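You operate a simulated robot arm through the tools that you are given. There is no shell and no other tool. Be economical: measure what you need, move in short steps, check, and stop when the job is done.

The job below is to be done with a simulated robot arm. You get a single attempt, and the scene is never put back.

## Task
Grease the press's bright strip, then run the sliding plate out and in.
Fine: grease from the small tin, with the blue brush; brush back in the steel cup, lid back on the tin. Where these are worked on the way, their far stop is far enough and under half their travel is too little: sliding plate. A coat counts when it lies all over at full strength: go over it till it gets no stronger.

Only the result counts: the job must be done as asked and must still hold three seconds after the hand-in. Knocking over, shifting, dropping, spilling or breaking anything else fails it. A push-on lid holds only when it is set on centred and level and pressed home; a screw cap is set on level and turned clockwise until tight.

## Robot
A 7-joint arm with a two-finger parallel gripper, fixed in place. Base frame: the origin is at the foot of the arm, x ahead of it, y to its left, z up; the work surface is at about z = 0. Lengths are in mm, angles in rad, forces in N, time in s.
With the tool pointing down near the work surface it reaches from about 240 to 620 mm from the base axis. Its first joint turns from -1.152 to 1.152 rad. Payload 2.6 kg.
Tool frame: the origin (TCP) lies between the finger pads and is the grasp point; the fingertips stand 30 mm ahead of it; z points along the fingers, y is the line along which they close. Largest opening 94 mm; finger width 28, thickness 10; the body of the gripper, 50 by 96 mm, starts 55 mm behind the TCP.
Orientation is that of the tool frame in the base frame, as [roll, pitch, yaw] about the fixed x, y, z axes, in that order (R = Rz(yaw) Ry(pitch) Rx(roll)). With the fingers straight down and closing along the base's y, the tool's x points along the base's -x, its y along +y and its z along -z.

## Interface
- The arm moves only by the tool step_arm. Its argument "targets" is a list that holds one entry, the list of rows, each a list of 7 numbers: the shift along the base's x, y, z in units of 25 mm (1.0 is 25 mm), then the turn, a rotation vector about the base's x, y, z in units of 8 degrees (1.0 is 8 degrees), then the closure, from 0 (fully open) to 1 (shut). In form: [[[dx, dy, dz, wx, wy, wz, hand], ...]]. A call has 1 to 12 rows; each row shifts and turns the commanded pose from where the row before left it. A call with a number of a shift or a turn outside -1 to 1 is refused whole. A row lasts 0.2 s, in which the tool goes at most 50 mm and 0.15 rad; a call with a longer step from one row to the next is refused whole, and so is a gripper value outside its range. A pose out of reach is approached as far as the arm can. The call stops where the force on the tool passes 60 N (or 10 N more than at its start, if that is more) or the arm is blocked; 0.2 s more then pass. Each finger travels about 72 mm/s and halts on what it meets, pressing with about 20 N; the grip force reading is that of the motor and also rises with nothing between the fingers. The clock runs only during rows and for 0.2 s after the last one: add rows that do not move to give the fingers time. It gives the time, the measured TCP pose, the force on the tool (base axes), the opening and the grip force at its end, in the units of the frame above (readings bear some noise), with the torque about the TCP (base axes, N m) and any sound that the robot's microphone picked up.
- Cameras (640 x 400 px; columns grow to the right, rows downward): "scene" is fixed at [13.5, 426.5, 549.2]; the picture's right is [-0.91, -0.42, 0.00], its down [-0.29, 0.63, -0.72] and it looks along [0.30, -0.65, -0.69] (base axes); focal length 260 px, centre (320, 200). "wrist" rides on the gripper at [76, 14, -102] in the tool frame; the picture's right is [-0.18, 0.98, 0.00], its down [-0.75, -0.14, -0.64] and it looks along [-0.63, -0.12, 0.77] (tool axes); focal length 243 px, centre (320, 200). There is no depth. A picture from a camera that has moved, and an enlarged one, comes with that camera's place and axes in the base frame and with its lens.
- capture(camera): a new picture of that camera. The clock stands still meanwhile.
- zoom(camera, box): a new picture of the part [left, top, right, bottom] of that camera's present view, enlarged. The clock stands still meanwhile.
- job_done(): hands the job in; it is judged then, once.

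Work in short steps. Places have to be worked out from the pictures, the camera data and where the tool is seen: move nearer, look again, correct. Check each grasp and each placing, and mend what went wrong. You have 120 turns and 84 pictures in all, those below and enlarged ones among them. Open the gripper and draw the arm clear of the work before you hand the job in, unless the task says otherwise; then end with one line.

The tools are called by a JSON object that holds its "fn" and its "kwargs". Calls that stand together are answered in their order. step_arm: Moves the arm, as the interface text tells. Its arguments: {"type":"object","properties":{"targets":{"type":"array"}},"required":["targets"]} The other tools are called the same way: capture (camera) takes a picture; zoom (camera, box) takes an enlarged picture of a part of a camera's view; job_done () hands the job in.

At the start:

```text
time: 0.0
ee_pos: [383.1, 187.5, 328.4]
ee_rot: [-3.142, 0.0, 3.14]
ft_force: [0.3, -1.1, 0.4]
wrist_torque: [0.04, 0.0, 0.0]
opening: 93.9
grasp_force: 0.0
```

scene: 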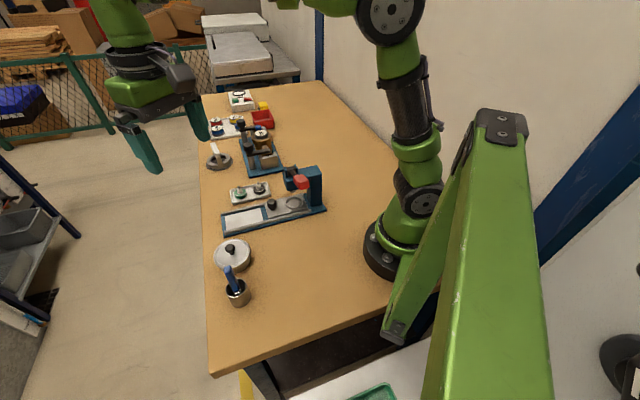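
wrist: 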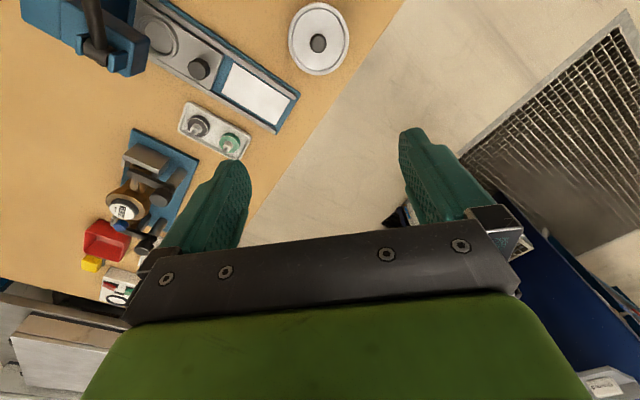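

I'll look at the scene in more detail before moving.

{"fn": "zoom", "kwargs": {"camera": "scene", "box": [190, 160, 340, 320]}}

{"fn": "zoom", "kwargs": {"camera": "scene", "box": [190, 80, 300, 180]}}

```text
2.50 times, centred on (265, 240) of scene
camera zoom: at [13.5, 426.5, 549.2], right [-0.91, -0.42, 0.0], down [-0.29, 0.63, -0.72], along [0.3, -0.65, -0.69], focal length 649 px, centre (458, 100)
```

zoom: 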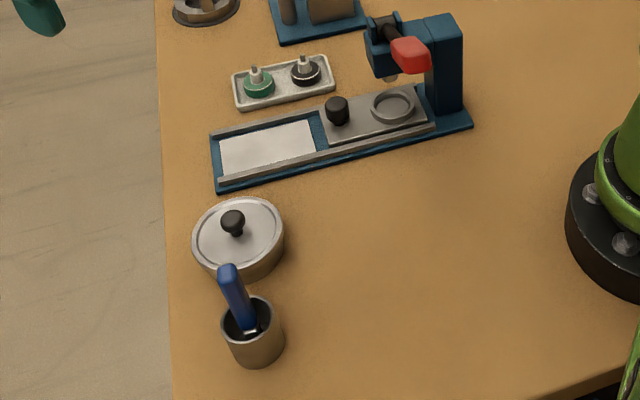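

```text
4.00 times, centred on (245, 130) of scene
camera zoom: at [13.5, 426.5, 549.2], right [-0.91, -0.42, 0.0], down [-0.29, 0.63, -0.72], along [0.3, -0.65, -0.69], focal length 1039 px, centre (620, 480)
```

zoom: 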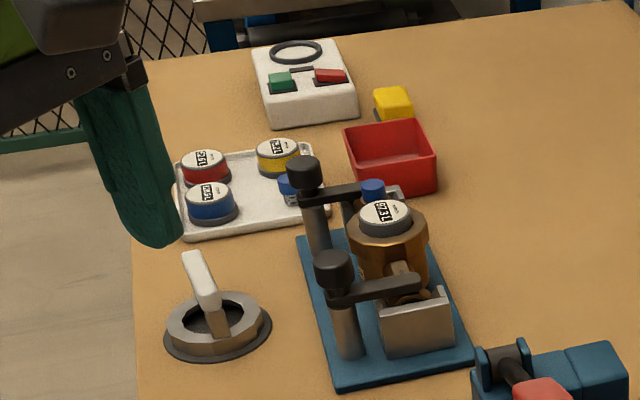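

The tin (one tin, knobbed push-on lid) is near (351,192) and the cup near (278,262). The press strip runs from about (371,41) to (448,111). I'll move back so the wrist camera sees the tin and cup.

{"fn": "step_arm", "kwargs": {"targets": [[[-1, 0.2, -0.4, 0, 0, 0, 0], [-1, 0.2, -0.4, 0, 0, 0, 0], [-1, 0.2, -0.4, 0, 0, 0, 0], [-1, 0.2, 0, 0, 0, 0, 0], [0, 0, 0, 0, 0, 0, 0]]]}}

{"fn": "capture", "kwargs": {"camera": "wrist"}}

```text
time: 1.2
ee_pos: [281.7, 206.2, 298.7]
ee_rot: [3.141, 0.001, -3.142]
ft_force: [0.7, 0.3, 1.4]
wrist_torque: [0.0, 0.02, 0.01]
opening: 94.0
grasp_force: 0.1
```

```text
79 pictures are left
camera wrist: at [205.8, 221.7, 401.0], right [0.18, 0.98, 0.0], down [0.75, -0.14, 0.64], along [0.63, -0.12, -0.77], focal length 243 px, centre (320, 200)
```

wrist: 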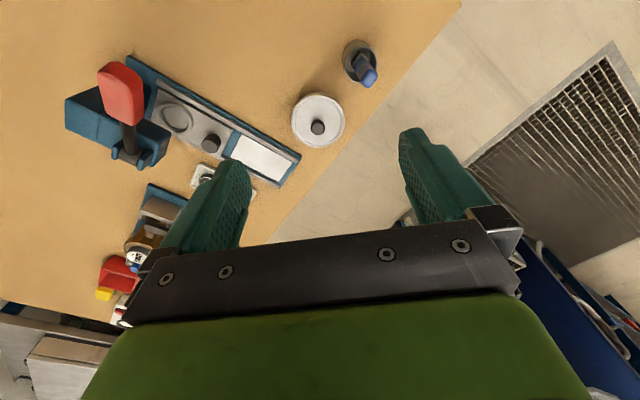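

Both are visible; I'll enlarge for measuring.

{"fn": "zoom", "kwargs": {"camera": "wrist", "box": [270, 20, 420, 160]}}

{"fn": "zoom", "kwargs": {"camera": "wrist", "box": [60, 40, 310, 200]}}

{"fn": "zoom", "kwargs": {"camera": "scene", "box": [200, 220, 280, 310]}}

```text
2.86 times, centred on (345, 90) of wrist
camera zoom: at [205.8, 221.7, 401.0], right [0.18, 0.98, 0.0], down [0.75, -0.14, 0.64], along [0.63, -0.12, -0.77], focal length 693 px, centre (249, 514)
```

zoom: 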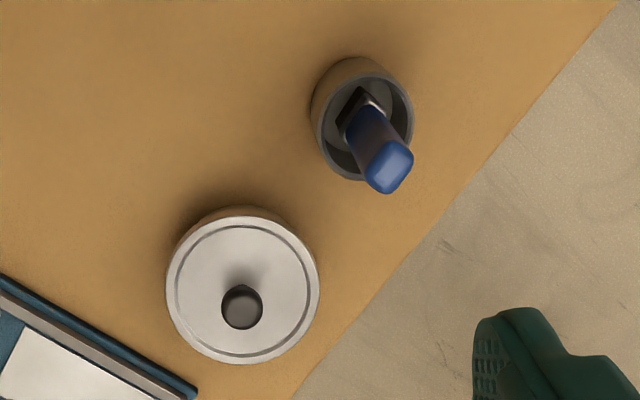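

```text
2.50 times, centred on (185, 120) of wrist
camera zoom: at [205.8, 221.7, 401.0], right [0.18, 0.98, 0.0], down [0.75, -0.14, 0.64], along [0.63, -0.12, -0.77], focal length 606 px, centre (658, 400)
```

zoom: 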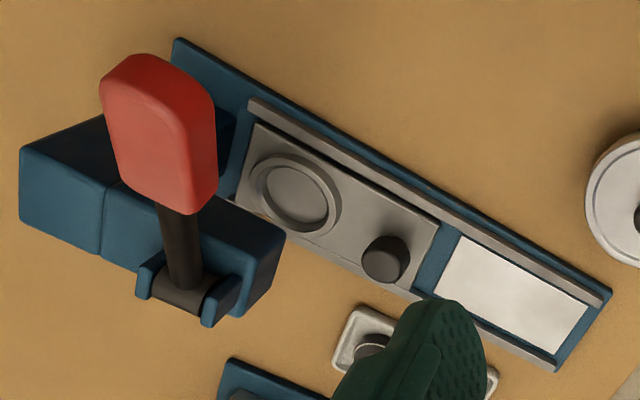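

```text
4.44 times, centred on (240, 265) of scene
camera zoom: at [13.5, 426.5, 549.2], right [-0.91, -0.42, 0.0], down [-0.29, 0.63, -0.72], along [0.3, -0.65, -0.69], focal length 1154 px, centre (676, -89)
```

zoom: 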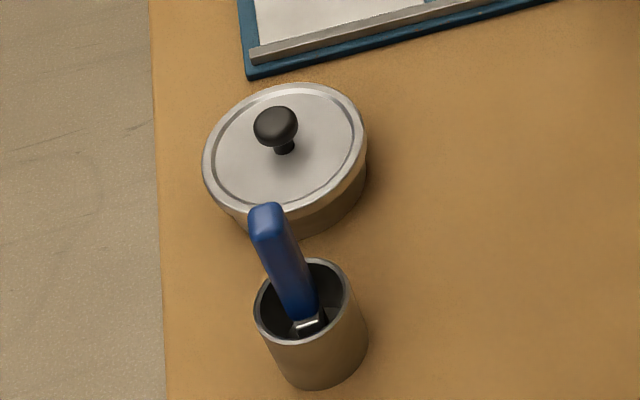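

Triangulating gives the lid centre at about (352,190), lid top z≈31 and knob top ≈52. The cup is at (284,262) with its rim at z≈35, and the brush stands almost upright with its top at z≈120. I'll go above the lid.

{"fn": "step_arm", "kwargs": {"targets": [[[0.93, -0.21, 0, 0, 0, 0, 0.2], [0.93, -0.21, -0.5, 0, 0, 0, 0.3], [0.94, -0.21, -1, 0, 0, 0, 0.4], [0, 0, -1, 0, 0, 0, 0.4], [0, 0, -1, 0, 0, 0, 0.4], [0, 0, -1, 0, 0, 0, 0.4], [0, 0, -1, 0, 0, 0, 0.4], [0, 0, -1, 0, 0, 0, 0.4], [0, 0, 0, 0, 0, 0, 0.4]]]}}

{"fn": "capture", "kwargs": {"camera": "wrist"}}

{"fn": "zoom", "kwargs": {"camera": "scene", "box": [180, 160, 300, 320]}}

```text
time: 3.2
ee_pos: [353.8, 192.9, 136.8]
ee_rot: [3.141, -0.001, 3.14]
ft_force: [0.4, -0.3, -0.2]
wrist_torque: [-0.03, 0.01, 0.01]
opening: 56.3
grasp_force: 0.2
```

```text
75 pictures are left
camera wrist: at [277.6, 206.1, 239.3], right [0.18, 0.98, 0.0], down [0.75, -0.14, 0.64], along [0.63, -0.12, -0.77], focal length 243 px, centre (320, 200)
```

wrist: 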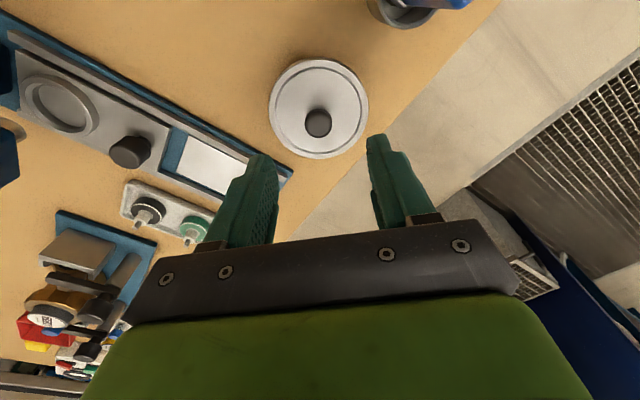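

```text
2.50 times, centred on (240, 240) of scene
camera zoom: at [13.5, 426.5, 549.2], right [-0.91, -0.42, 0.0], down [-0.29, 0.63, -0.72], along [0.3, -0.65, -0.69], focal length 649 px, centre (520, 100)
```

zoom: 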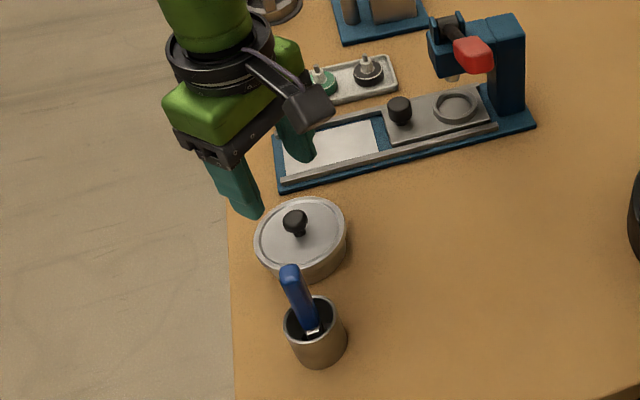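

Refined lid/knob centre ≈(351.5,190.5). I'll descend so the fingertips come just above the lid around the knob.

{"fn": "step_arm", "kwargs": {"targets": [[[-0.09, -0.1, -1, 0, 0, 0, 0.4], [0, 0, -1, 0, 0, 0, 0.4], [0, 0, -0.76, 0, 0, 0, 0.4], [0, 0, 0, 0, 0, 0, 0.4]]]}}

{"fn": "capture", "kwargs": {"camera": "wrist"}}

```text
time: 4.2
ee_pos: [350.9, 189.4, 67.6]
ee_rot: [3.14, 0.001, 3.14]
ft_force: [-3.8, -2.7, 8.3]
wrist_torque: [-0.11, 0.1, 0.01]
opening: 56.7
grasp_force: 0.1
```

```text
73 pictures are left
camera wrist: at [274.3, 203.4, 169.8], right [0.19, 0.98, 0.0], down [0.75, -0.14, 0.64], along [0.63, -0.12, -0.77], focal length 243 px, centre (320, 200)
```

wrist: 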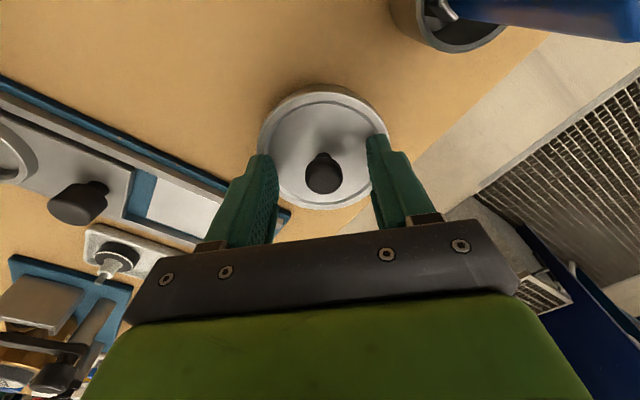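

There is light contact at fingertip z≈38, so that is the lid top. I'll rise 2 mm and close on the knob.

{"fn": "step_arm", "kwargs": {"targets": [[[0, 0, 0.1, 0, 0, 0, 0.4], [0, 0, 0, 0, 0, 0, 0.7], [0, 0, 0, 0, 0, 0, 0.95], [0, 0, 0, 0, 0, 0, 0.95], [0, 0, 0, 0, 0, 0, 0.95]]]}}

{"fn": "capture", "kwargs": {"camera": "wrist"}}

```text
time: 5.4
ee_pos: [351.3, 189.3, 69.7]
ee_rot: [3.14, 0.001, 3.141]
ft_force: [0.2, -0.5, -0.3]
wrist_torque: [0.03, 0.0, 0.0]
opening: 20.3
grasp_force: 20.2
heard: snap
```

```text
72 pictures are left
camera wrist: at [274.4, 203.4, 172.2], right [0.18, 0.98, 0.0], down [0.75, -0.14, 0.64], along [0.63, -0.12, -0.77], focal length 243 px, centre (320, 200)
```

wrist: 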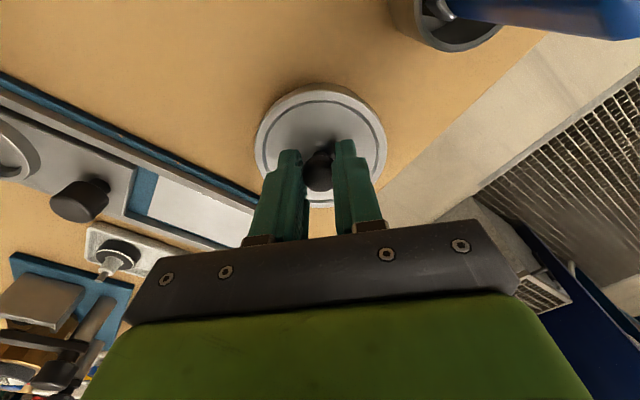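

The knob is gripped at an opening of 20 mm, and there was a snap sound. I'll lift gently and check.

{"fn": "step_arm", "kwargs": {"targets": [[[0, 0, 0.3, 0, 0, 0, 0.95], [0, 0, 0.3, 0, 0, 0, 0.95], [0, 0, 0.4, 0, 0, 0, 0.95], [0, 0, 0.6, 0, 0, 0, 0.95], [0, 0, 0, 0, 0, 0, 0.95]]]}}

{"fn": "capture", "kwargs": {"camera": "wrist"}}

{"fn": "zoom", "kwargs": {"camera": "scene", "box": [190, 190, 290, 310]}}

```text
time: 6.6
ee_pos: [350.9, 188.7, 109.1]
ee_rot: [3.141, 0.0, -3.141]
ft_force: [-0.3, 0.9, -0.9]
wrist_torque: [0.01, 0.01, 0.01]
opening: 20.3
grasp_force: 20.4
```

```text
71 pictures are left
camera wrist: at [274.8, 203.2, 212.9], right [0.18, 0.98, 0.0], down [0.75, -0.14, 0.64], along [0.63, -0.12, -0.77], focal length 243 px, centre (320, 200)
```

wrist: 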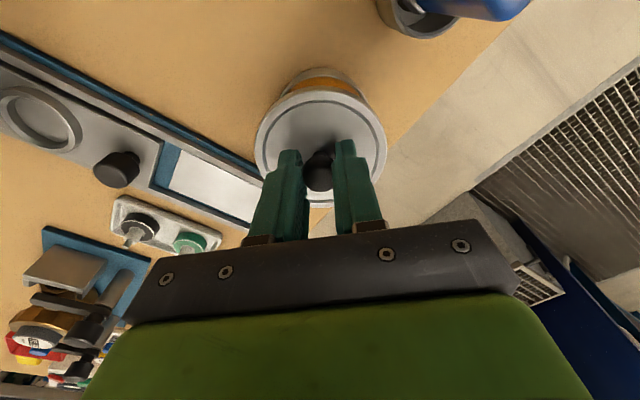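

```text
3.33 times, centred on (240, 250) of scene
camera zoom: at [13.5, 426.5, 549.2], right [-0.91, -0.42, 0.0], down [-0.29, 0.63, -0.72], along [0.3, -0.65, -0.69], focal length 866 px, centre (587, 33)
```

zoom: 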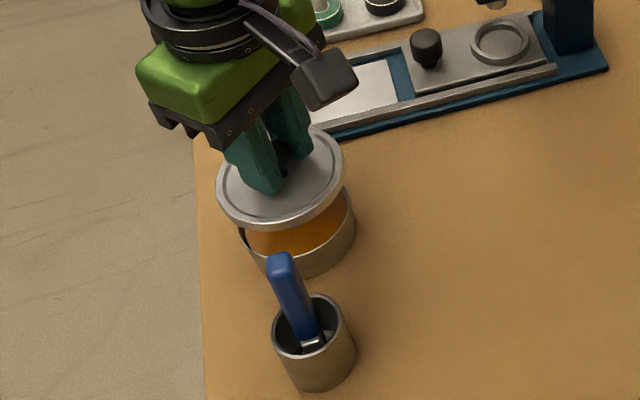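

The lid is off and the tin stayed put, with amber grease inside. I'll set the lid on the free table around (258,130), approaching slowly.

{"fn": "step_arm", "kwargs": {"targets": [[[-0.93, -0.59, 0, 0, 0, 0, 0.95], [-0.93, -0.59, 0, 0, 0, 0, 0.95], [-0.93, -0.59, 0, 0, 0, 0, 0.95], [-0.93, -0.59, 0, 0, 0, 0, 0.95], [0, 0, -0.8, 0, 0, 0, 0.95], [0, 0, -0.8, 0, 0, 0, 0.95], [0, 0, -0.4, 0, 0, 0, 0.95], [0, 0, 0, 0, 0, 0, 0.95]]]}}

{"fn": "zoom", "kwargs": {"camera": "scene", "box": [210, 190, 350, 310]}}

```text
time: 8.4
ee_pos: [259.0, 130.4, 59.4]
ee_rot: [3.141, 0.0, -3.141]
ft_force: [0.9, -0.6, -0.8]
wrist_torque: [0.01, -0.01, -0.02]
opening: 20.1
grasp_force: 20.0
```

```text
3.33 times, centred on (280, 250) of scene
camera zoom: at [13.5, 426.5, 549.2], right [-0.91, -0.42, 0.0], down [-0.29, 0.63, -0.72], along [0.3, -0.65, -0.69], focal length 866 px, centre (453, 33)
```

zoom: 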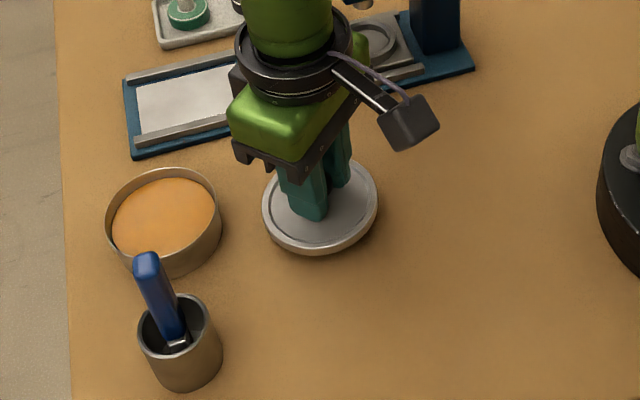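

There is still a gap under the lid. I'll lower it in small steps until it touches.

{"fn": "step_arm", "kwargs": {"targets": [[[0, 0, -0.2, 0, 0, 0, 0.95], [0, 0, -0.2, 0, 0, 0, 0.95], [0, 0, -0.12, 0, 0, 0, 0.95], [0, 0, 0, 0, 0, 0, 0.95]]]}}

```text
time: 9.4
ee_pos: [257.5, 130.2, 46.0]
ee_rot: [-3.141, 0.0, -3.141]
ft_force: [0.0, -0.6, 0.0]
wrist_torque: [-0.01, 0.01, 0.03]
opening: 20.1
grasp_force: 20.2
```

{"fn": "step_arm", "kwargs": {"targets": [[[0, 0, -0.08, 0, 0, 0, 0.95], [0, 0, -0.08, 0, 0, 0, 0.95], [0, 0, 0, 0, 0, 0, 0.95]]]}}

```text
time: 10.2
ee_pos: [257.6, 131.6, 41.4]
ee_rot: [-3.141, 0.0, -3.141]
ft_force: [-0.1, 0.0, -0.8]
wrist_torque: [0.01, -0.02, 0.01]
opening: 20.3
grasp_force: 20.1
```

No contact yet at TCP z≈41; I continue in 2 mm steps.

{"fn": "step_arm", "kwargs": {"targets": [[[0, 0, -0.08, 0, 0, 0, 0.95], [0, 0, 0, 0, 0, 0, 0.95]]]}}

{"fn": "zoom", "kwargs": {"camera": "scene", "box": [250, 210, 330, 290]}}

```text
time: 10.8
ee_pos: [259.2, 130.4, 39.7]
ee_rot: [-3.142, 0.002, 3.14]
ft_force: [-5.7, -4.0, 27.7]
wrist_torque: [-0.13, 0.07, 0.0]
opening: 20.6
grasp_force: 20.8
```

```text
5.00 times, centred on (290, 250) of scene
camera zoom: at [13.4, 426.4, 549.3], right [-0.91, -0.42, 0.0], down [-0.29, 0.63, -0.72], along [0.3, -0.65, -0.69], focal length 1299 px, centre (470, -50)
```

zoom: 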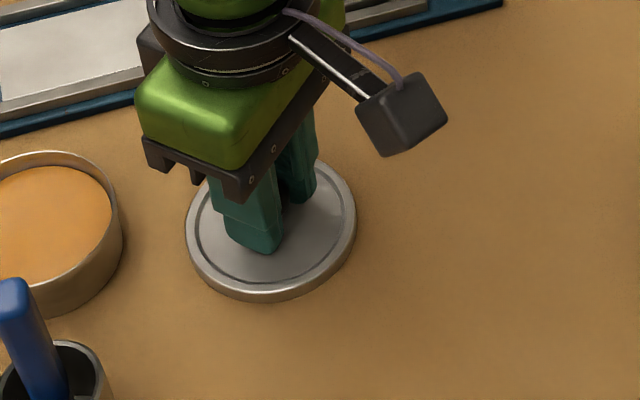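

The lid rests on the table (27 N). I'll ease off, open and rise to a viewing pose for the brush.

{"fn": "step_arm", "kwargs": {"targets": [[[0, 0, 0.04, 0, 0, 0, 0.95], [0, 0, 0, 0, 0, 0, 0.6], [0, 0, 0, 0, 0, 0, 0.5], [0, 0, 1, 0, 0, 0, 0.5], [0, 0, 1, 0, 0, 0, 0.5], [0, 0, 1, 0, 0, 0, 0.5], [0, 0, 1, 0, 0, 0, 0.5], [0, 0, 1, 0, 0, 0, 0.5], [0, 0, 1, 0, 0, 0, 0.5], [0.4, 1, 1, 0, 0, 0, 0.5], [0, 1, 0, 0, 0, 0, 0.5], [0, 0, 0, 0, 0, 0, 0.5]]]}}

{"fn": "capture", "kwargs": {"camera": "wrist"}}

```text
time: 13.4
ee_pos: [268.2, 179.8, 217.1]
ee_rot: [3.141, 0.0, 3.141]
ft_force: [0.2, -0.3, -0.6]
wrist_torque: [0.02, 0.0, 0.01]
opening: 47.1
grasp_force: 0.0
```

```text
67 pictures are left
camera wrist: at [191.4, 194.4, 319.5], right [0.18, 0.98, 0.0], down [0.75, -0.14, 0.64], along [0.63, -0.12, -0.77], focal length 243 px, centre (320, 200)
```

wrist: 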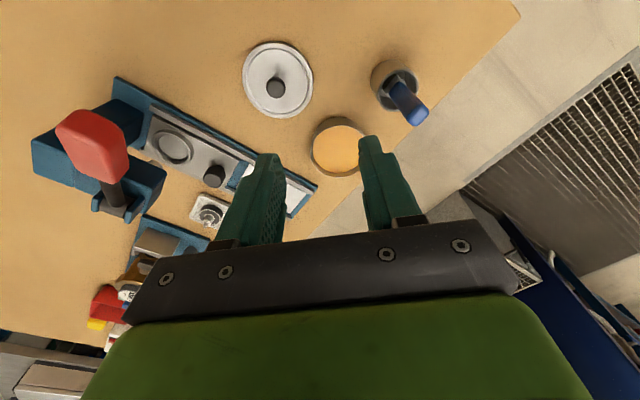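

Now I'll enlarge the cup and brush in both cameras to get the handle axis and section.

{"fn": "zoom", "kwargs": {"camera": "wrist", "box": [360, 50, 440, 130]}}

{"fn": "zoom", "kwargs": {"camera": "scene", "box": [210, 250, 270, 310]}}

```text
5.00 times, centred on (400, 90) of wrist
camera zoom: at [191.4, 194.4, 319.5], right [0.18, 0.98, 0.0], down [0.75, -0.14, 0.64], along [0.63, -0.12, -0.77], focal length 1213 px, centre (-80, 750)
```

zoom: 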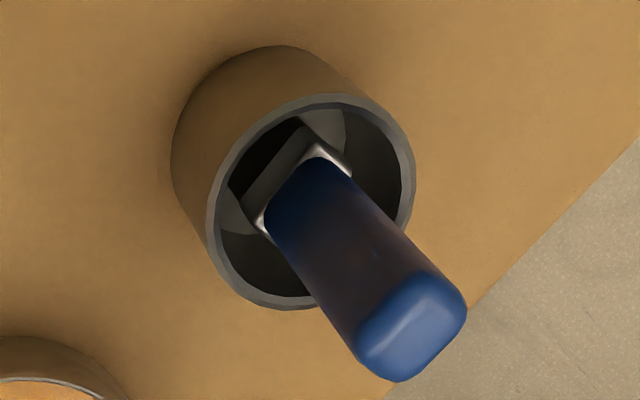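

```text
6.67 times, centred on (240, 280) of scene
camera zoom: at [13.5, 426.5, 549.2], right [-0.91, -0.42, 0.0], down [-0.29, 0.63, -0.72], along [0.3, -0.65, -0.69], focal length 1732 px, centre (853, -333)
```

zoom: 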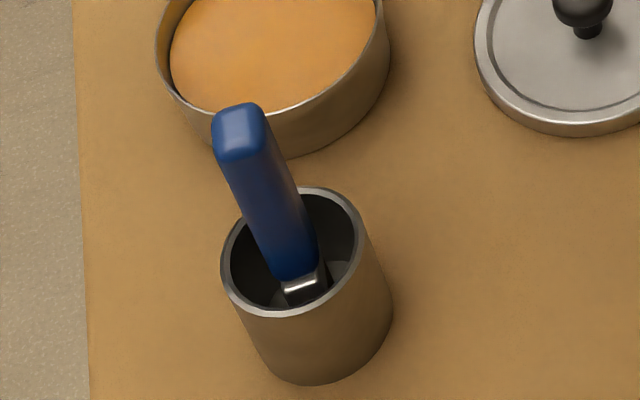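

The brush is upright: top at (282,262,115), handle foot at (285,264,27). The section's wide side lies at ~133° and the thin side at ~43°. I'll turn the tool −47° so the fingers close across the thin side, and hover above it.

{"fn": "step_arm", "kwargs": {"targets": [[[0.1, 0.55, 0, 0, 0, -0.98, 0.5], [0.1, 0.55, 0, 0, 0, -0.98, 0.5], [0.1, 0.55, 0, 0, 0, -0.98, 0.5], [0.1, 0.55, 0, 0, 0, -0.98, 0.5], [0.1, 0.55, 0, 0, 0, -0.98, 0.5], [0.1, 0.55, -0.6, 0, 0, -0.98, 0.5], [0, 0, 0, 0, 0, 0, 0.5]]]}}

{"fn": "capture", "kwargs": {"camera": "wrist"}}

{"fn": "zoom", "kwargs": {"camera": "scene", "box": [180, 180, 310, 310]}}

```text
time: 15.0
ee_pos: [283.4, 263.8, 201.8]
ee_rot: [-3.141, -0.001, 2.32]
ft_force: [-0.5, -0.1, -0.2]
wrist_torque: [-0.02, 0.02, 0.02]
opening: 47.2
grasp_force: 0.2
```

```text
64 pictures are left
camera wrist: at [241.5, 328.4, 304.7], right [0.85, 0.53, 0.0], down [0.41, -0.65, 0.64], along [0.34, -0.54, -0.77], focal length 243 px, centre (320, 200)
```

wrist: 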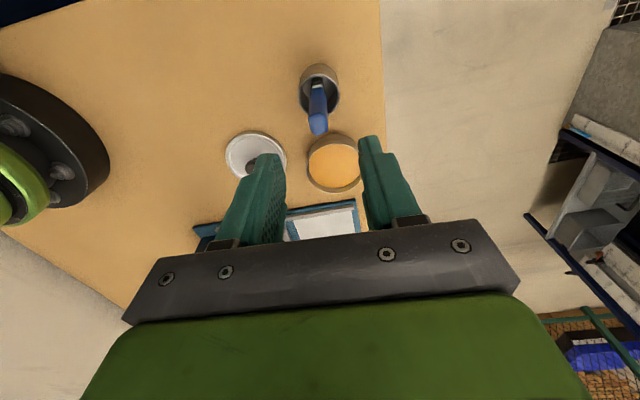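

```text
3.08 times, centred on (245, 245) of scene
camera zoom: at [13.5, 426.5, 549.2], right [-0.91, -0.42, 0.0], down [-0.29, 0.63, -0.72], along [0.3, -0.65, -0.69], focal length 799 px, centre (551, 62)
```

zoom: 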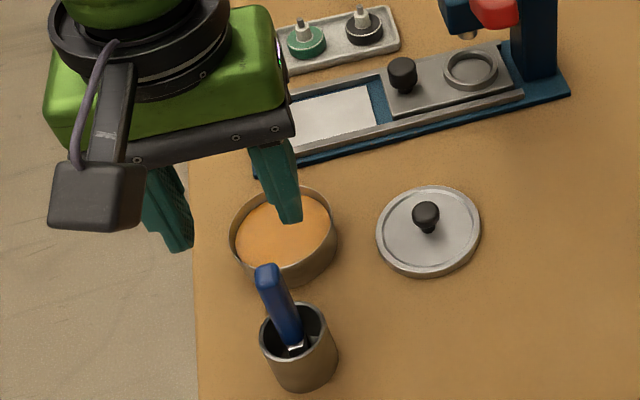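

The brush top re-measures at ≈(281.5,262). I'll correct by (−1.5,−1.8) and descend to TCP z≈92 around the handle.

{"fn": "step_arm", "kwargs": {"targets": [[[-0.06, -0.07, -1, 0, 0, 0, 0.5], [0, 0, -1, 0, 0, 0, 0.5], [0, 0, -0.8, 0, 0, 0, 0.5], [0, 0, -0.8, 0, 0, 0, 0.5], [0, 0, -0.8, 0, 0, 0, 0.5], [0, 0, 0, 0, 0, 0, 0.5]]]}}

{"fn": "capture", "kwargs": {"camera": "wrist"}}

{"fn": "zoom", "kwargs": {"camera": "scene", "box": [190, 200, 290, 320]}}

```text
time: 16.4
ee_pos: [281.1, 260.9, 91.6]
ee_rot: [-3.139, 0.0, 2.32]
ft_force: [-0.2, 0.0, -0.4]
wrist_torque: [-0.02, 0.03, -0.01]
opening: 47.1
grasp_force: 0.0
```

```text
62 pictures are left
camera wrist: at [239.9, 326.9, 194.6], right [0.84, 0.54, 0.0], down [0.41, -0.65, 0.64], along [0.34, -0.54, -0.77], focal length 243 px, centre (320, 200)
```

wrist: 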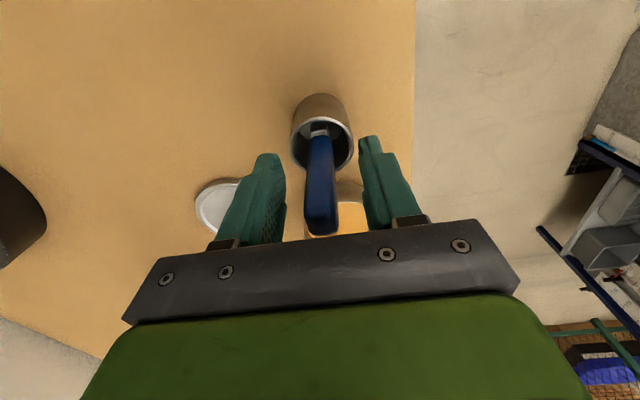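

```text
3.33 times, centred on (240, 260) of scene
camera zoom: at [13.5, 426.5, 549.2], right [-0.91, -0.42, 0.0], down [-0.29, 0.63, -0.72], along [0.3, -0.65, -0.69], focal length 866 px, centre (587, 0)
```

zoom: 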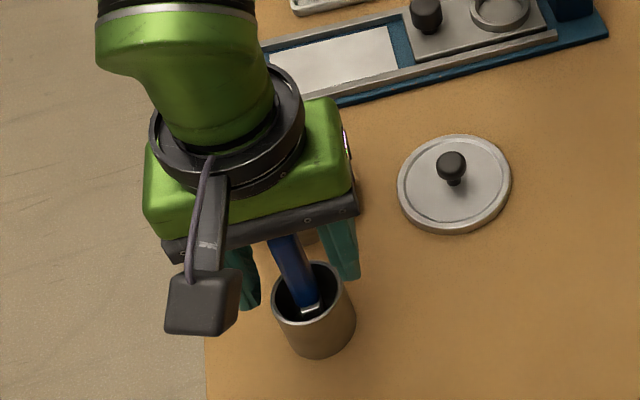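

The handle is centred between the fingers, so I close.

{"fn": "step_arm", "kwargs": {"targets": [[[0, 0, 0, 0, 0, 0, 0.7], [0, 0, 0, 0, 0, 0, 0.8], [0, 0, 0, 0, 0, 0, 0.95], [0, 0, 0, 0, 0, 0, 0.95], [0, 0, 0, 0, 0, 0, 0.95]]]}}

```text
time: 17.6
ee_pos: [282.9, 262.7, 92.3]
ee_rot: [3.141, -0.001, 2.322]
ft_force: [0.0, -0.2, -0.5]
wrist_torque: [0.02, 0.0, 0.01]
opening: 15.6
grasp_force: 9.6
```

Gripped at 15.6 mm opening. I'll lift straight up and check.

{"fn": "step_arm", "kwargs": {"targets": [[[0, 0, 0, 0, 0, 0, 0.95], [0, 0, 0.4, 0, 0, 0, 0.95], [0, 0, 0.6, 0, 0, 0, 0.95], [0, 0, 1, 0, 0, 0, 0.95], [0, 0, 1, 0, 0, 0, 0.95], [0, 0, 0.6, 0, 0, 0, 0.95], [0, 0, 0, 0, 0, 0, 0.95]]]}}

{"fn": "capture", "kwargs": {"camera": "wrist"}}

{"fn": "zoom", "kwargs": {"camera": "scene", "box": [180, 200, 280, 320]}}

```text
time: 19.2
ee_pos: [282.7, 261.0, 181.3]
ee_rot: [-3.141, -0.001, 2.321]
ft_force: [0.3, -0.5, 0.1]
wrist_torque: [-0.01, 0.03, -0.04]
opening: 15.0
grasp_force: 20.1
```

```text
60 pictures are left
camera wrist: at [239.9, 326.2, 284.9], right [0.84, 0.54, 0.0], down [0.41, -0.65, 0.64], along [0.34, -0.54, -0.77], focal length 243 px, centre (320, 200)
```

wrist: 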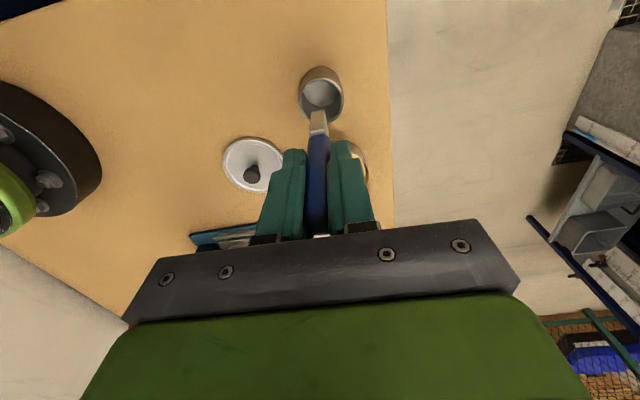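

```text
3.33 times, centred on (230, 260) of scene
camera zoom: at [13.5, 426.5, 549.2], right [-0.91, -0.42, 0.0], down [-0.29, 0.63, -0.72], along [0.3, -0.65, -0.69], focal length 866 px, centre (620, 0)
```

zoom: 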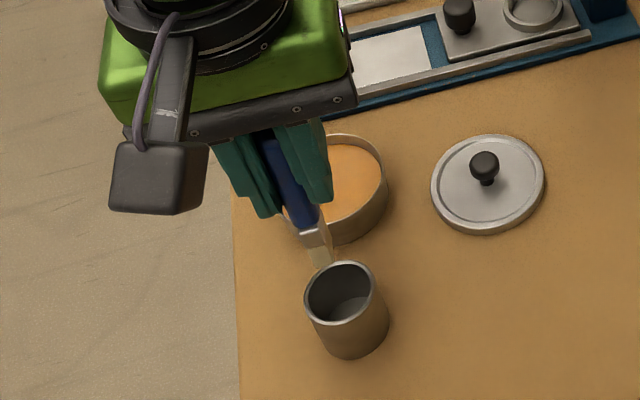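

The brush is out and upright. I'll zoom to find the bristle tip relative to the TCP.

{"fn": "zoom", "kwargs": {"camera": "scene", "box": [210, 240, 250, 290]}}

{"fn": "zoom", "kwargs": {"camera": "wrist", "box": [280, 60, 370, 150]}}

```text
8.00 times, centred on (230, 265) of scene
camera zoom: at [13.5, 426.5, 549.2], right [-0.91, -0.42, 0.0], down [-0.29, 0.63, -0.72], along [0.3, -0.65, -0.69], focal length 2078 px, centre (1040, -320)
```

zoom: 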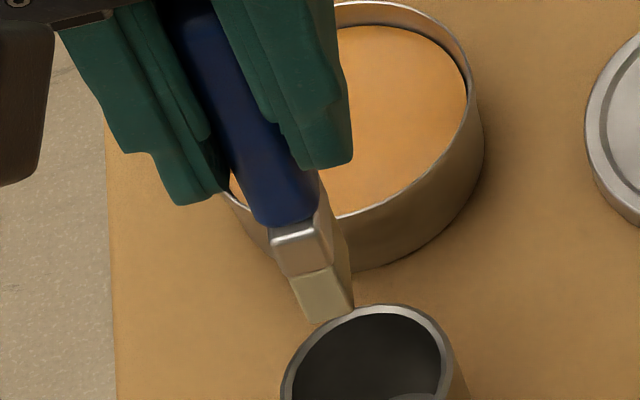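

```text
4.44 times, centred on (325, 105) of wrist
camera zoom: at [239.9, 326.2, 284.9], right [0.84, 0.54, 0.0], down [0.41, -0.65, 0.64], along [0.34, -0.54, -0.77], focal length 1078 px, centre (298, 622)
```

zoom: 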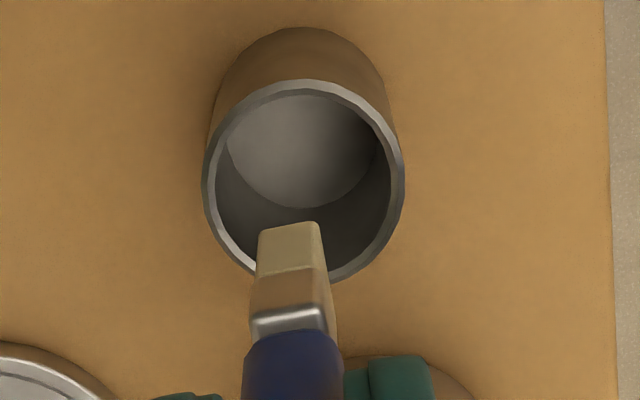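

The tip lies ~90–100 mm below the TCP, perhaps leaning a few mm toward (−x,+y). I'll move over the tin and lower toward the grease with force checks.

{"fn": "step_arm", "kwargs": {"targets": [[[0.95, -0.98, 0, 0, 0, 0, 0.95], [0.95, -0.98, 0, 0, 0, 0, 0.95], [0.95, -0.98, 0, 0, 0, 0, 0.95], [0, 0, -0.8, 0, 0, 0, 0.95], [0, 0, -0.8, 0, 0, 0, 0.95], [0, 0, 0, 0, 0, 0, 0.95]]]}}

{"fn": "zoom", "kwargs": {"camera": "scene", "box": [190, 210, 270, 290]}}

{"fn": "zoom", "kwargs": {"camera": "wrist", "box": [260, 60, 380, 240]}}

```text
time: 20.6
ee_pos: [353.2, 188.9, 141.7]
ee_rot: [3.14, 0.0, 2.321]
ft_force: [0.5, -0.2, 0.3]
wrist_torque: [0.01, 0.0, -0.03]
opening: 14.1
grasp_force: 20.0
```

```text
5.00 times, centred on (230, 250) of scene
camera zoom: at [13.5, 426.5, 549.2], right [-0.91, -0.42, 0.0], down [-0.29, 0.63, -0.72], along [0.3, -0.65, -0.69], focal length 1299 px, centre (770, -50)
```

zoom: 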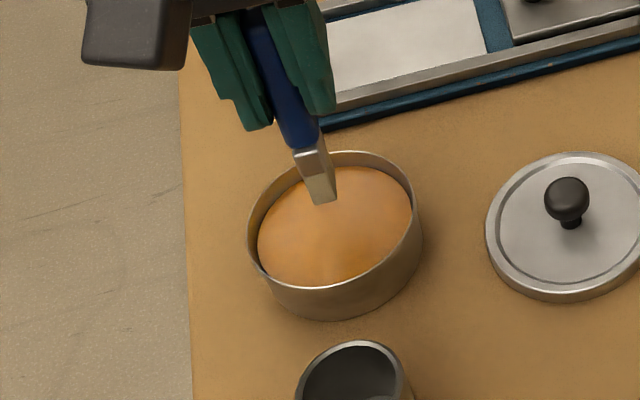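

```text
2.22 times, centred on (320, 150) of wrist
camera zoom: at [311.0, 253.7, 244.5], right [0.84, 0.54, 0.0], down [0.41, -0.65, 0.64], along [0.34, -0.54, -0.77], focal length 539 px, centre (320, 311)
```

zoom: 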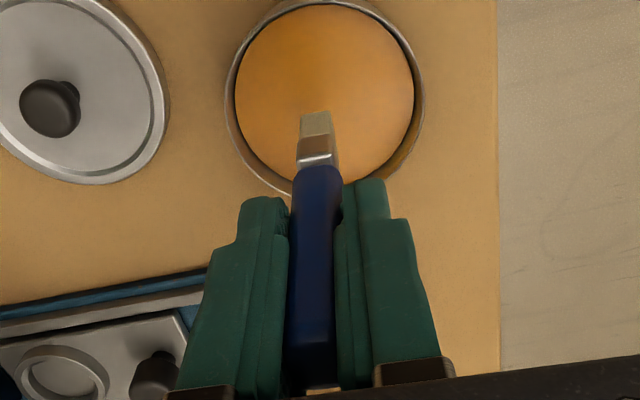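

The tip is over the grease and the grip opening is 14 mm. I'll lower the tip into the grease and swirl a little.

{"fn": "step_arm", "kwargs": {"targets": [[[0, 0, -0.5, 0, 0, 0, 1], [0, 0, -0.4, 0, 0, 0, 1], [0, 0, -0.3, 0, 0, 0, 1], [0, 0, 0, 0, 0, 0, 1]]]}}

{"fn": "zoom", "kwargs": {"camera": "scene", "box": [190, 210, 270, 290]}}

{"fn": "zoom", "kwargs": {"camera": "wrist", "box": [260, 60, 380, 240]}}

```text
time: 21.6
ee_pos: [353.0, 187.3, 112.2]
ee_rot: [3.141, 0.0, 2.323]
ft_force: [-1.3, 0.1, 1.8]
wrist_torque: [-0.02, 0.07, -0.02]
opening: 14.4
grasp_force: 20.0
```

```text
5.00 times, centred on (230, 250) of scene
camera zoom: at [13.5, 426.5, 549.2], right [-0.91, -0.42, 0.0], down [-0.29, 0.63, -0.72], along [0.3, -0.65, -0.69], focal length 1299 px, centre (770, -50)
```

zoom: 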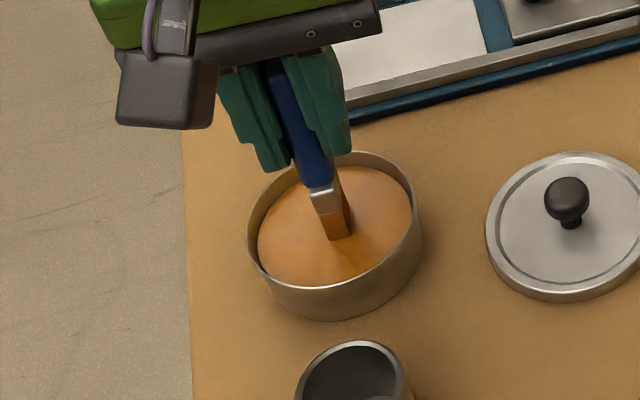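

```text
2.22 times, centred on (320, 150) of wrist
camera zoom: at [311.3, 253.4, 214.8], right [0.84, 0.54, 0.0], down [0.41, -0.65, 0.64], along [0.34, -0.54, -0.77], focal length 539 px, centre (320, 311)
```

zoom: 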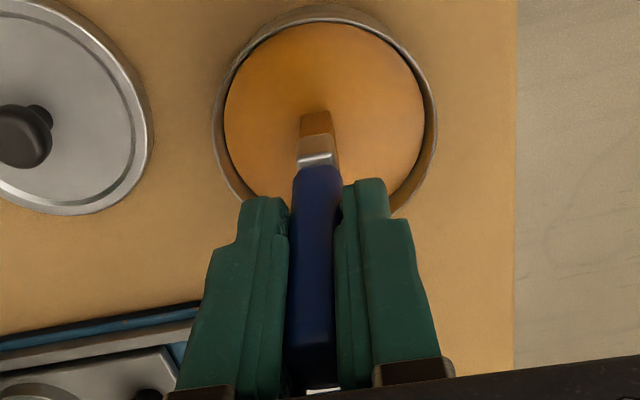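

The bristles are loaded (orange). I'll press slightly deeper, lift, and carry the brush over the strip centre to measure there.

{"fn": "step_arm", "kwargs": {"targets": [[[0, 0, -0.15, 0, 0, 0, 1], [0, 0, 0, 0, 0, 0, 1], [0, 0, 0.6, 0, 0, 0, 1], [0, 0, 1, 0, 0, 0, 1], [0, 0, 0.8, 0, 0, 0, 1], [0.5, -0.94, 0, 0, 0, 0, 1], [0.5, -0.94, 0, 0, 0, 0, 1], [0.5, -0.94, 0, 0, 0, 0, 1], [0.5, -0.94, 0, 0, 0, 0, 1], [0.5, -0.94, -0.6, 0, 0, 0, 1], [0, 0, 0, 0, 0, 0, 1]]]}}

{"fn": "zoom", "kwargs": {"camera": "scene", "box": [210, 170, 330, 250]}}

{"fn": "capture", "kwargs": {"camera": "wrist"}}

```text
time: 24.0
ee_pos: [417.2, 69.9, 152.4]
ee_rot: [3.14, 0.0, 2.321]
ft_force: [0.1, 0.7, 0.0]
wrist_torque: [0.0, 0.0, -0.02]
opening: 14.3
grasp_force: 19.6
```

```text
5.00 times, centred on (270, 210) of scene
camera zoom: at [13.5, 426.5, 549.2], right [-0.91, -0.42, 0.0], down [-0.29, 0.63, -0.72], along [0.3, -0.65, -0.69], focal length 1299 px, centre (570, 150)
```

zoom: 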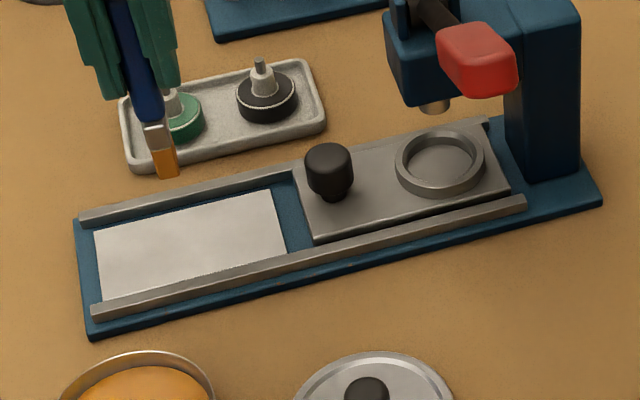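

```text
51 pictures are left
camera wrist: at [374.6, 134.9, 254.8], right [0.84, 0.54, 0.0], down [0.41, -0.65, 0.64], along [0.34, -0.54, -0.77], focal length 243 px, centre (320, 200)
```

wrist: 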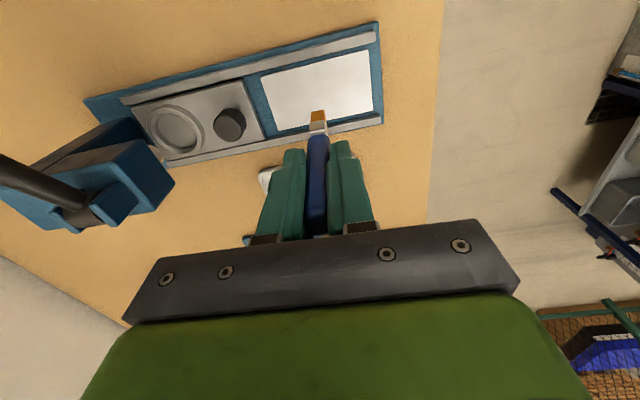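

The strip corners are about (358,57), (430,127), (466,90) and (390,15), so the centre is (411,72), the axis is at 44.5° and the size is ~103×52. The tip sits at TCP+(−8,+7,−87), a lean of ~7° in the pad plane. I'll tilt the tool to make the brush vertical, then go to the inner end of the middle lane.

{"fn": "step_arm", "kwargs": {"targets": [[[-0.36, -0.28, 0, -0.3, -0.3, 0, 1], [-0.36, -0.28, 0, -0.3, -0.3, 0, 1], [-0.37, -0.28, 0, 0, 0, 0, 1], [-0.37, -0.28, -0.6, 0, 0, 0, 1], [0, 0, -0.6, 0, 0, 0, 1], [0, 0, -0.4, 0, 0, 0, 1], [0, 0, 0, 0, 0, 0, 1]]]}}

{"fn": "capture", "kwargs": {"camera": "wrist"}}

{"fn": "zoom", "kwargs": {"camera": "scene", "box": [210, 170, 330, 250]}}

```text
time: 25.6
ee_pos: [379.2, 42.6, 112.5]
ee_rot: [3.137, 0.118, 2.323]
ft_force: [-0.2, -0.5, 0.6]
wrist_torque: [0.02, 0.02, -0.04]
opening: 14.7
grasp_force: 19.9
```

```text
50 pictures are left
camera wrist: at [329.3, 115.6, 205.6], right [0.84, 0.54, 0.03], down [0.35, -0.59, 0.73], along [0.4, -0.6, -0.69], focal length 243 px, centre (320, 200)
```

wrist: 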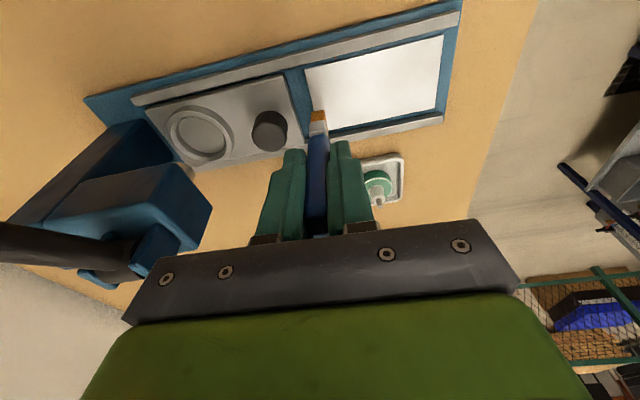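

```text
5.00 times, centred on (270, 210) of scene
camera zoom: at [13.5, 426.5, 549.2], right [-0.91, -0.42, 0.0], down [-0.29, 0.63, -0.72], along [0.3, -0.65, -0.69], focal length 1299 px, centre (570, 150)
```

zoom: 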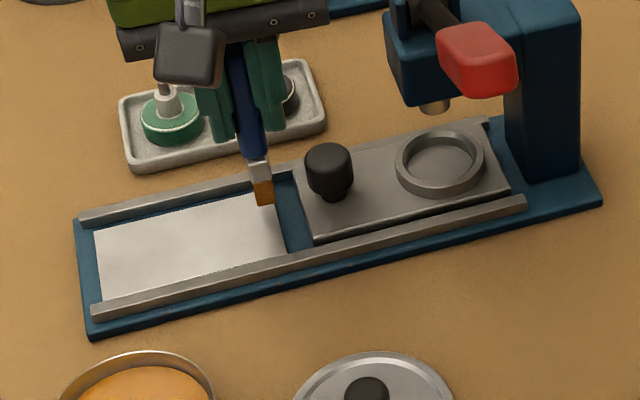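

The tip is now right under the TCP (z≈26). I'll lower until light contact.

{"fn": "step_arm", "kwargs": {"targets": [[[0, 0, -0.4, 0, 0, 0, 1], [0, 0, 0, 0, 0, 0, 1]]]}}

{"fn": "step_arm", "kwargs": {"targets": [[[0, 0, -0.12, 0, 0, 0, 1], [0, 0, 0, 0, 0, 0, 1]]]}}

{"fn": "step_arm", "kwargs": {"targets": [[[0, 0, -0.08, 0, 0, 0, 1], [0, 0, 0, 0, 0, 0, 1]]]}}

```text
time: 26.2
ee_pos: [379.1, 42.1, 103.1]
ee_rot: [3.137, 0.12, 2.322]
ft_force: [0.7, -0.1, 0.0]
wrist_torque: [0.0, -0.02, 0.01]
opening: 14.4
grasp_force: 20.4
```

```text
time: 26.8
ee_pos: [380.0, 42.0, 98.4]
ee_rot: [3.14, 0.118, 2.321]
ft_force: [1.3, -0.6, 0.4]
wrist_torque: [-0.01, 0.02, -0.03]
opening: 14.6
grasp_force: 20.0
```

```text
time: 27.4
ee_pos: [381.2, 41.6, 99.0]
ee_rot: [3.136, 0.118, 2.319]
ft_force: [-1.5, -0.2, 10.5]
wrist_torque: [-0.03, 0.25, -0.01]
opening: 14.6
grasp_force: 19.9
```

Contact at TCP z≈98 with 10 N. I'll ease off slightly and do the first stroke outward along the strip axis.

{"fn": "step_arm", "kwargs": {"targets": [[[0, 0, 0.03, 0, 0, 0, 1], [0.49, 0.48, 0, 0, 0, 0, 1], [0.49, 0.48, 0, 0, 0, 0, 1], [0.49, 0.48, 0, 0, 0, 0, 1], [0.49, 0.48, 0, 0, 0, 0, 1], [0.49, 0.48, 0, 0, 0, 0, 1], [0, 0, 0, 0, 0, 0, 1]]]}}

{"fn": "zoom", "kwargs": {"camera": "scene", "box": [210, 170, 330, 250]}}

```text
time: 29.0
ee_pos: [440.5, 101.2, 98.8]
ee_rot: [3.14, 0.118, 2.319]
ft_force: [-2.5, -0.8, 6.6]
wrist_torque: [-0.09, 0.18, -0.01]
opening: 14.6
grasp_force: 19.5
```

```text
5.00 times, centred on (270, 210) of scene
camera zoom: at [13.5, 426.5, 549.2], right [-0.91, -0.42, 0.0], down [-0.29, 0.63, -0.72], along [0.3, -0.65, -0.69], focal length 1299 px, centre (570, 150)
```

zoom: 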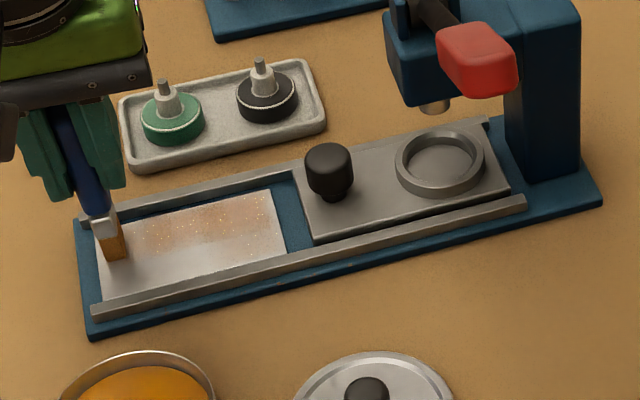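

A light coat was laid. Next come the near lane inward, then the far lane outward.

{"fn": "step_arm", "kwargs": {"targets": [[[0.15, 0.15, 0, 0, 0, 0, 1], [-0.44, 0.44, 0, 0, 0, 0, 1], [-0.52, -0.51, 0, 0, 0, 0, 1], [-0.52, -0.51, 0, 0, 0, 0, 1], [-0.52, -0.51, 0, 0, 0, 0, 1], [-0.52, -0.51, 0, 0, 0, 0, 1], [-0.52, -0.51, 0, 0, 0, 0, 1], [0.44, -0.44, 0, 0, 0, 0, 1], [0.44, -0.44, 0, 0, 0, 0, 1], [0, 0, 0, 0, 0, 0, 1]]]}}

{"fn": "step_arm", "kwargs": {"targets": [[[0.52, 0.51, 0, 0, 0, 0, 1], [0.52, 0.51, 0, 0, 0, 0, 1], [0.52, 0.51, 0, 0, 0, 0, 1], [0.52, 0.51, 0, 0, 0, 0, 1], [0.52, 0.51, 0, 0, 0, 0, 1], [0, 0, 0, 0, 0, 0, 1]]]}}

{"fn": "zoom", "kwargs": {"camera": "scene", "box": [210, 170, 330, 250]}}

```text
time: 31.2
ee_pos: [388.6, 32.4, 98.7]
ee_rot: [3.138, 0.112, 2.32]
ft_force: [-13.0, 6.3, 13.3]
wrist_torque: [0.52, 1.12, 0.05]
opening: 14.4
grasp_force: 20.4
```

```text
time: 32.6
ee_pos: [454.7, 95.7, 98.4]
ee_rot: [3.139, 0.117, 2.321]
ft_force: [-11.6, 6.2, 8.3]
wrist_torque: [0.6, 1.05, 0.0]
opening: 14.6
grasp_force: 20.7
```

```text
5.00 times, centred on (270, 210) of scene
camera zoom: at [13.5, 426.5, 549.2], right [-0.91, -0.42, 0.0], down [-0.29, 0.63, -0.72], along [0.3, -0.65, -0.69], focal length 1299 px, centre (570, 150)
```

zoom: 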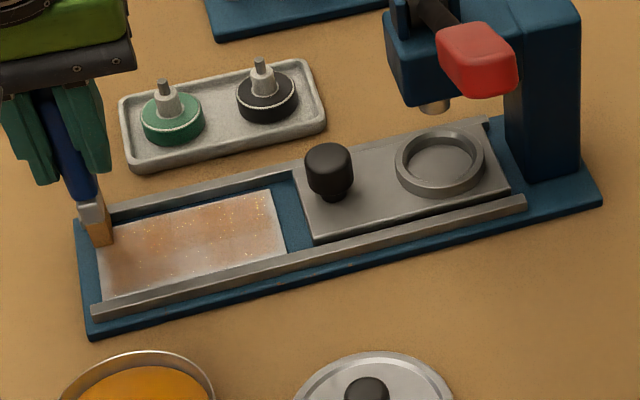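

The far lane rubbed the rail slightly (13 N sideways), so I'll pull in 4 mm and go over everything again in lanes at w=+10, 0, −10 and −16.

{"fn": "step_arm", "kwargs": {"targets": [[[-0.11, 0.11, 0, 0, 0, 0, 1], [-0.52, -0.51, 0, 0, 0, 0, 1], [-0.52, -0.51, 0, 0, 0, 0, 1], [-0.52, -0.51, 0, 0, 0, 0, 1], [-0.52, -0.51, 0, 0, 0, 0, 1], [-0.52, -0.51, 0, 0, 0, 0, 1], [-0.28, 0.28, 0, 0, 0, 0, 1], [0.52, 0.51, 0, 0, 0, 0, 1], [0.52, 0.51, 0, 0, 0, 0, 1], [0.52, 0.51, 0, 0, 0, 0, 1], [0.52, 0.51, 0, 0, 0, 0, 1], [0.52, 0.51, 0, 0, 0, 0, 1]]]}}

{"fn": "step_arm", "kwargs": {"targets": [[[-0.28, 0.28, 0, 0, 0, 0, 1], [-0.52, -0.51, 0, 0, 0, 0, 1], [-0.52, -0.51, 0, 0, 0, 0, 1], [-0.52, -0.51, 0, 0, 0, 0, 1], [-0.52, -0.51, 0, 0, 0, 0, 1], [-0.52, -0.51, 0, 0, 0, 0, 1], [-0.17, 0.17, 0, 0, 0, 0, 1], [0.52, 0.51, 0, 0, 0, 0, 1], [0.52, 0.51, 0, 0, 0, 0, 1], [0.52, 0.51, 0, 0, 0, 0, 1], [0.52, 0.51, 0, 0, 0, 0, 1], [0.52, 0.51, 0, 0, 0, 0, 1]]]}}

{"fn": "zoom", "kwargs": {"camera": "scene", "box": [210, 170, 330, 250]}}

```text
time: 35.2
ee_pos: [446.6, 103.4, 98.5]
ee_rot: [3.135, 0.118, 2.319]
ft_force: [-1.7, -2.1, 6.9]
wrist_torque: [-0.17, 0.21, -0.01]
opening: 14.7
grasp_force: 20.3
```

```text
time: 37.8
ee_pos: [433.6, 117.1, 98.7]
ee_rot: [3.139, 0.117, 2.32]
ft_force: [-0.2, 0.2, 0.1]
wrist_torque: [-0.02, 0.0, 0.02]
opening: 14.5
grasp_force: 19.8
```

```text
5.00 times, centred on (270, 210) of scene
camera zoom: at [13.5, 426.5, 549.2], right [-0.91, -0.42, 0.0], down [-0.29, 0.63, -0.72], along [0.3, -0.65, -0.69], focal length 1299 px, centre (570, 150)
```

zoom: 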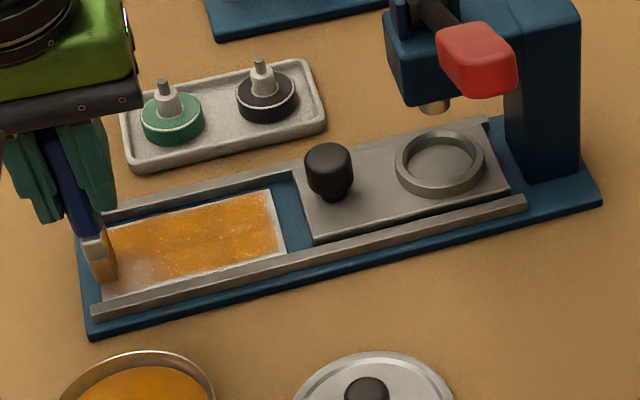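

The coat is building up, but the bristles have gone pale and the near/outer part is still thin. I'll re-dip.

{"fn": "step_arm", "kwargs": {"targets": [[[0, 0, 1, 0, 0, 0, 1], [0, 0, 1, 0, 0, 0, 1], [-0.82, 0.73, 0.4, 0, 0, 0, 1], [-0.82, 0.73, 0, 0, 0, 0, 1], [-0.82, 0.73, 0, 0, 0, 0, 1], [-0.82, 0.73, 0, 0, 0, 0, 1], [0, 0, -0.8, 0, 0, 0, 1], [0, 0, -0.8, 0, 0, 0, 1], [0, 0, -0.5, 0, 0, 0, 1], [0, 0, 0, 0, 0, 0, 1]]]}}

{"fn": "zoom", "kwargs": {"camera": "scene", "box": [190, 180, 290, 280]}}

```text
time: 40.0
ee_pos: [355.8, 190.6, 112.1]
ee_rot: [3.124, 0.119, 2.316]
ft_force: [-1.9, -1.1, 7.2]
wrist_torque: [-0.06, 0.18, 0.03]
opening: 14.7
grasp_force: 19.9
stopped in row 10: the force on the tool passed its limit at 62 N (the readings are from after the stop); the commanded pose is now the measured one
```

```text
4.00 times, centred on (240, 230) of scene
camera zoom: at [13.5, 426.5, 549.2], right [-0.91, -0.42, 0.0], down [-0.29, 0.63, -0.72], along [0.3, -0.65, -0.69], focal length 1039 px, centre (640, 80)
```

zoom: 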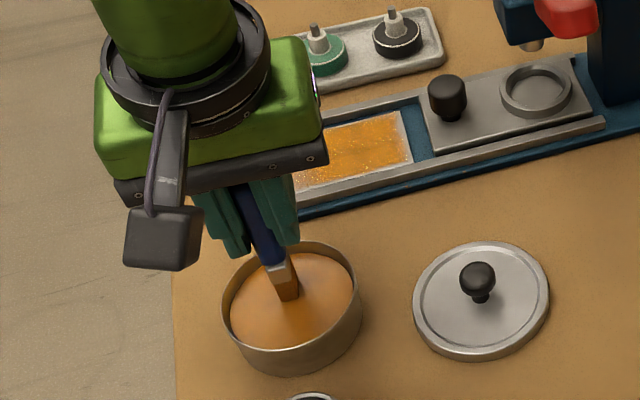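

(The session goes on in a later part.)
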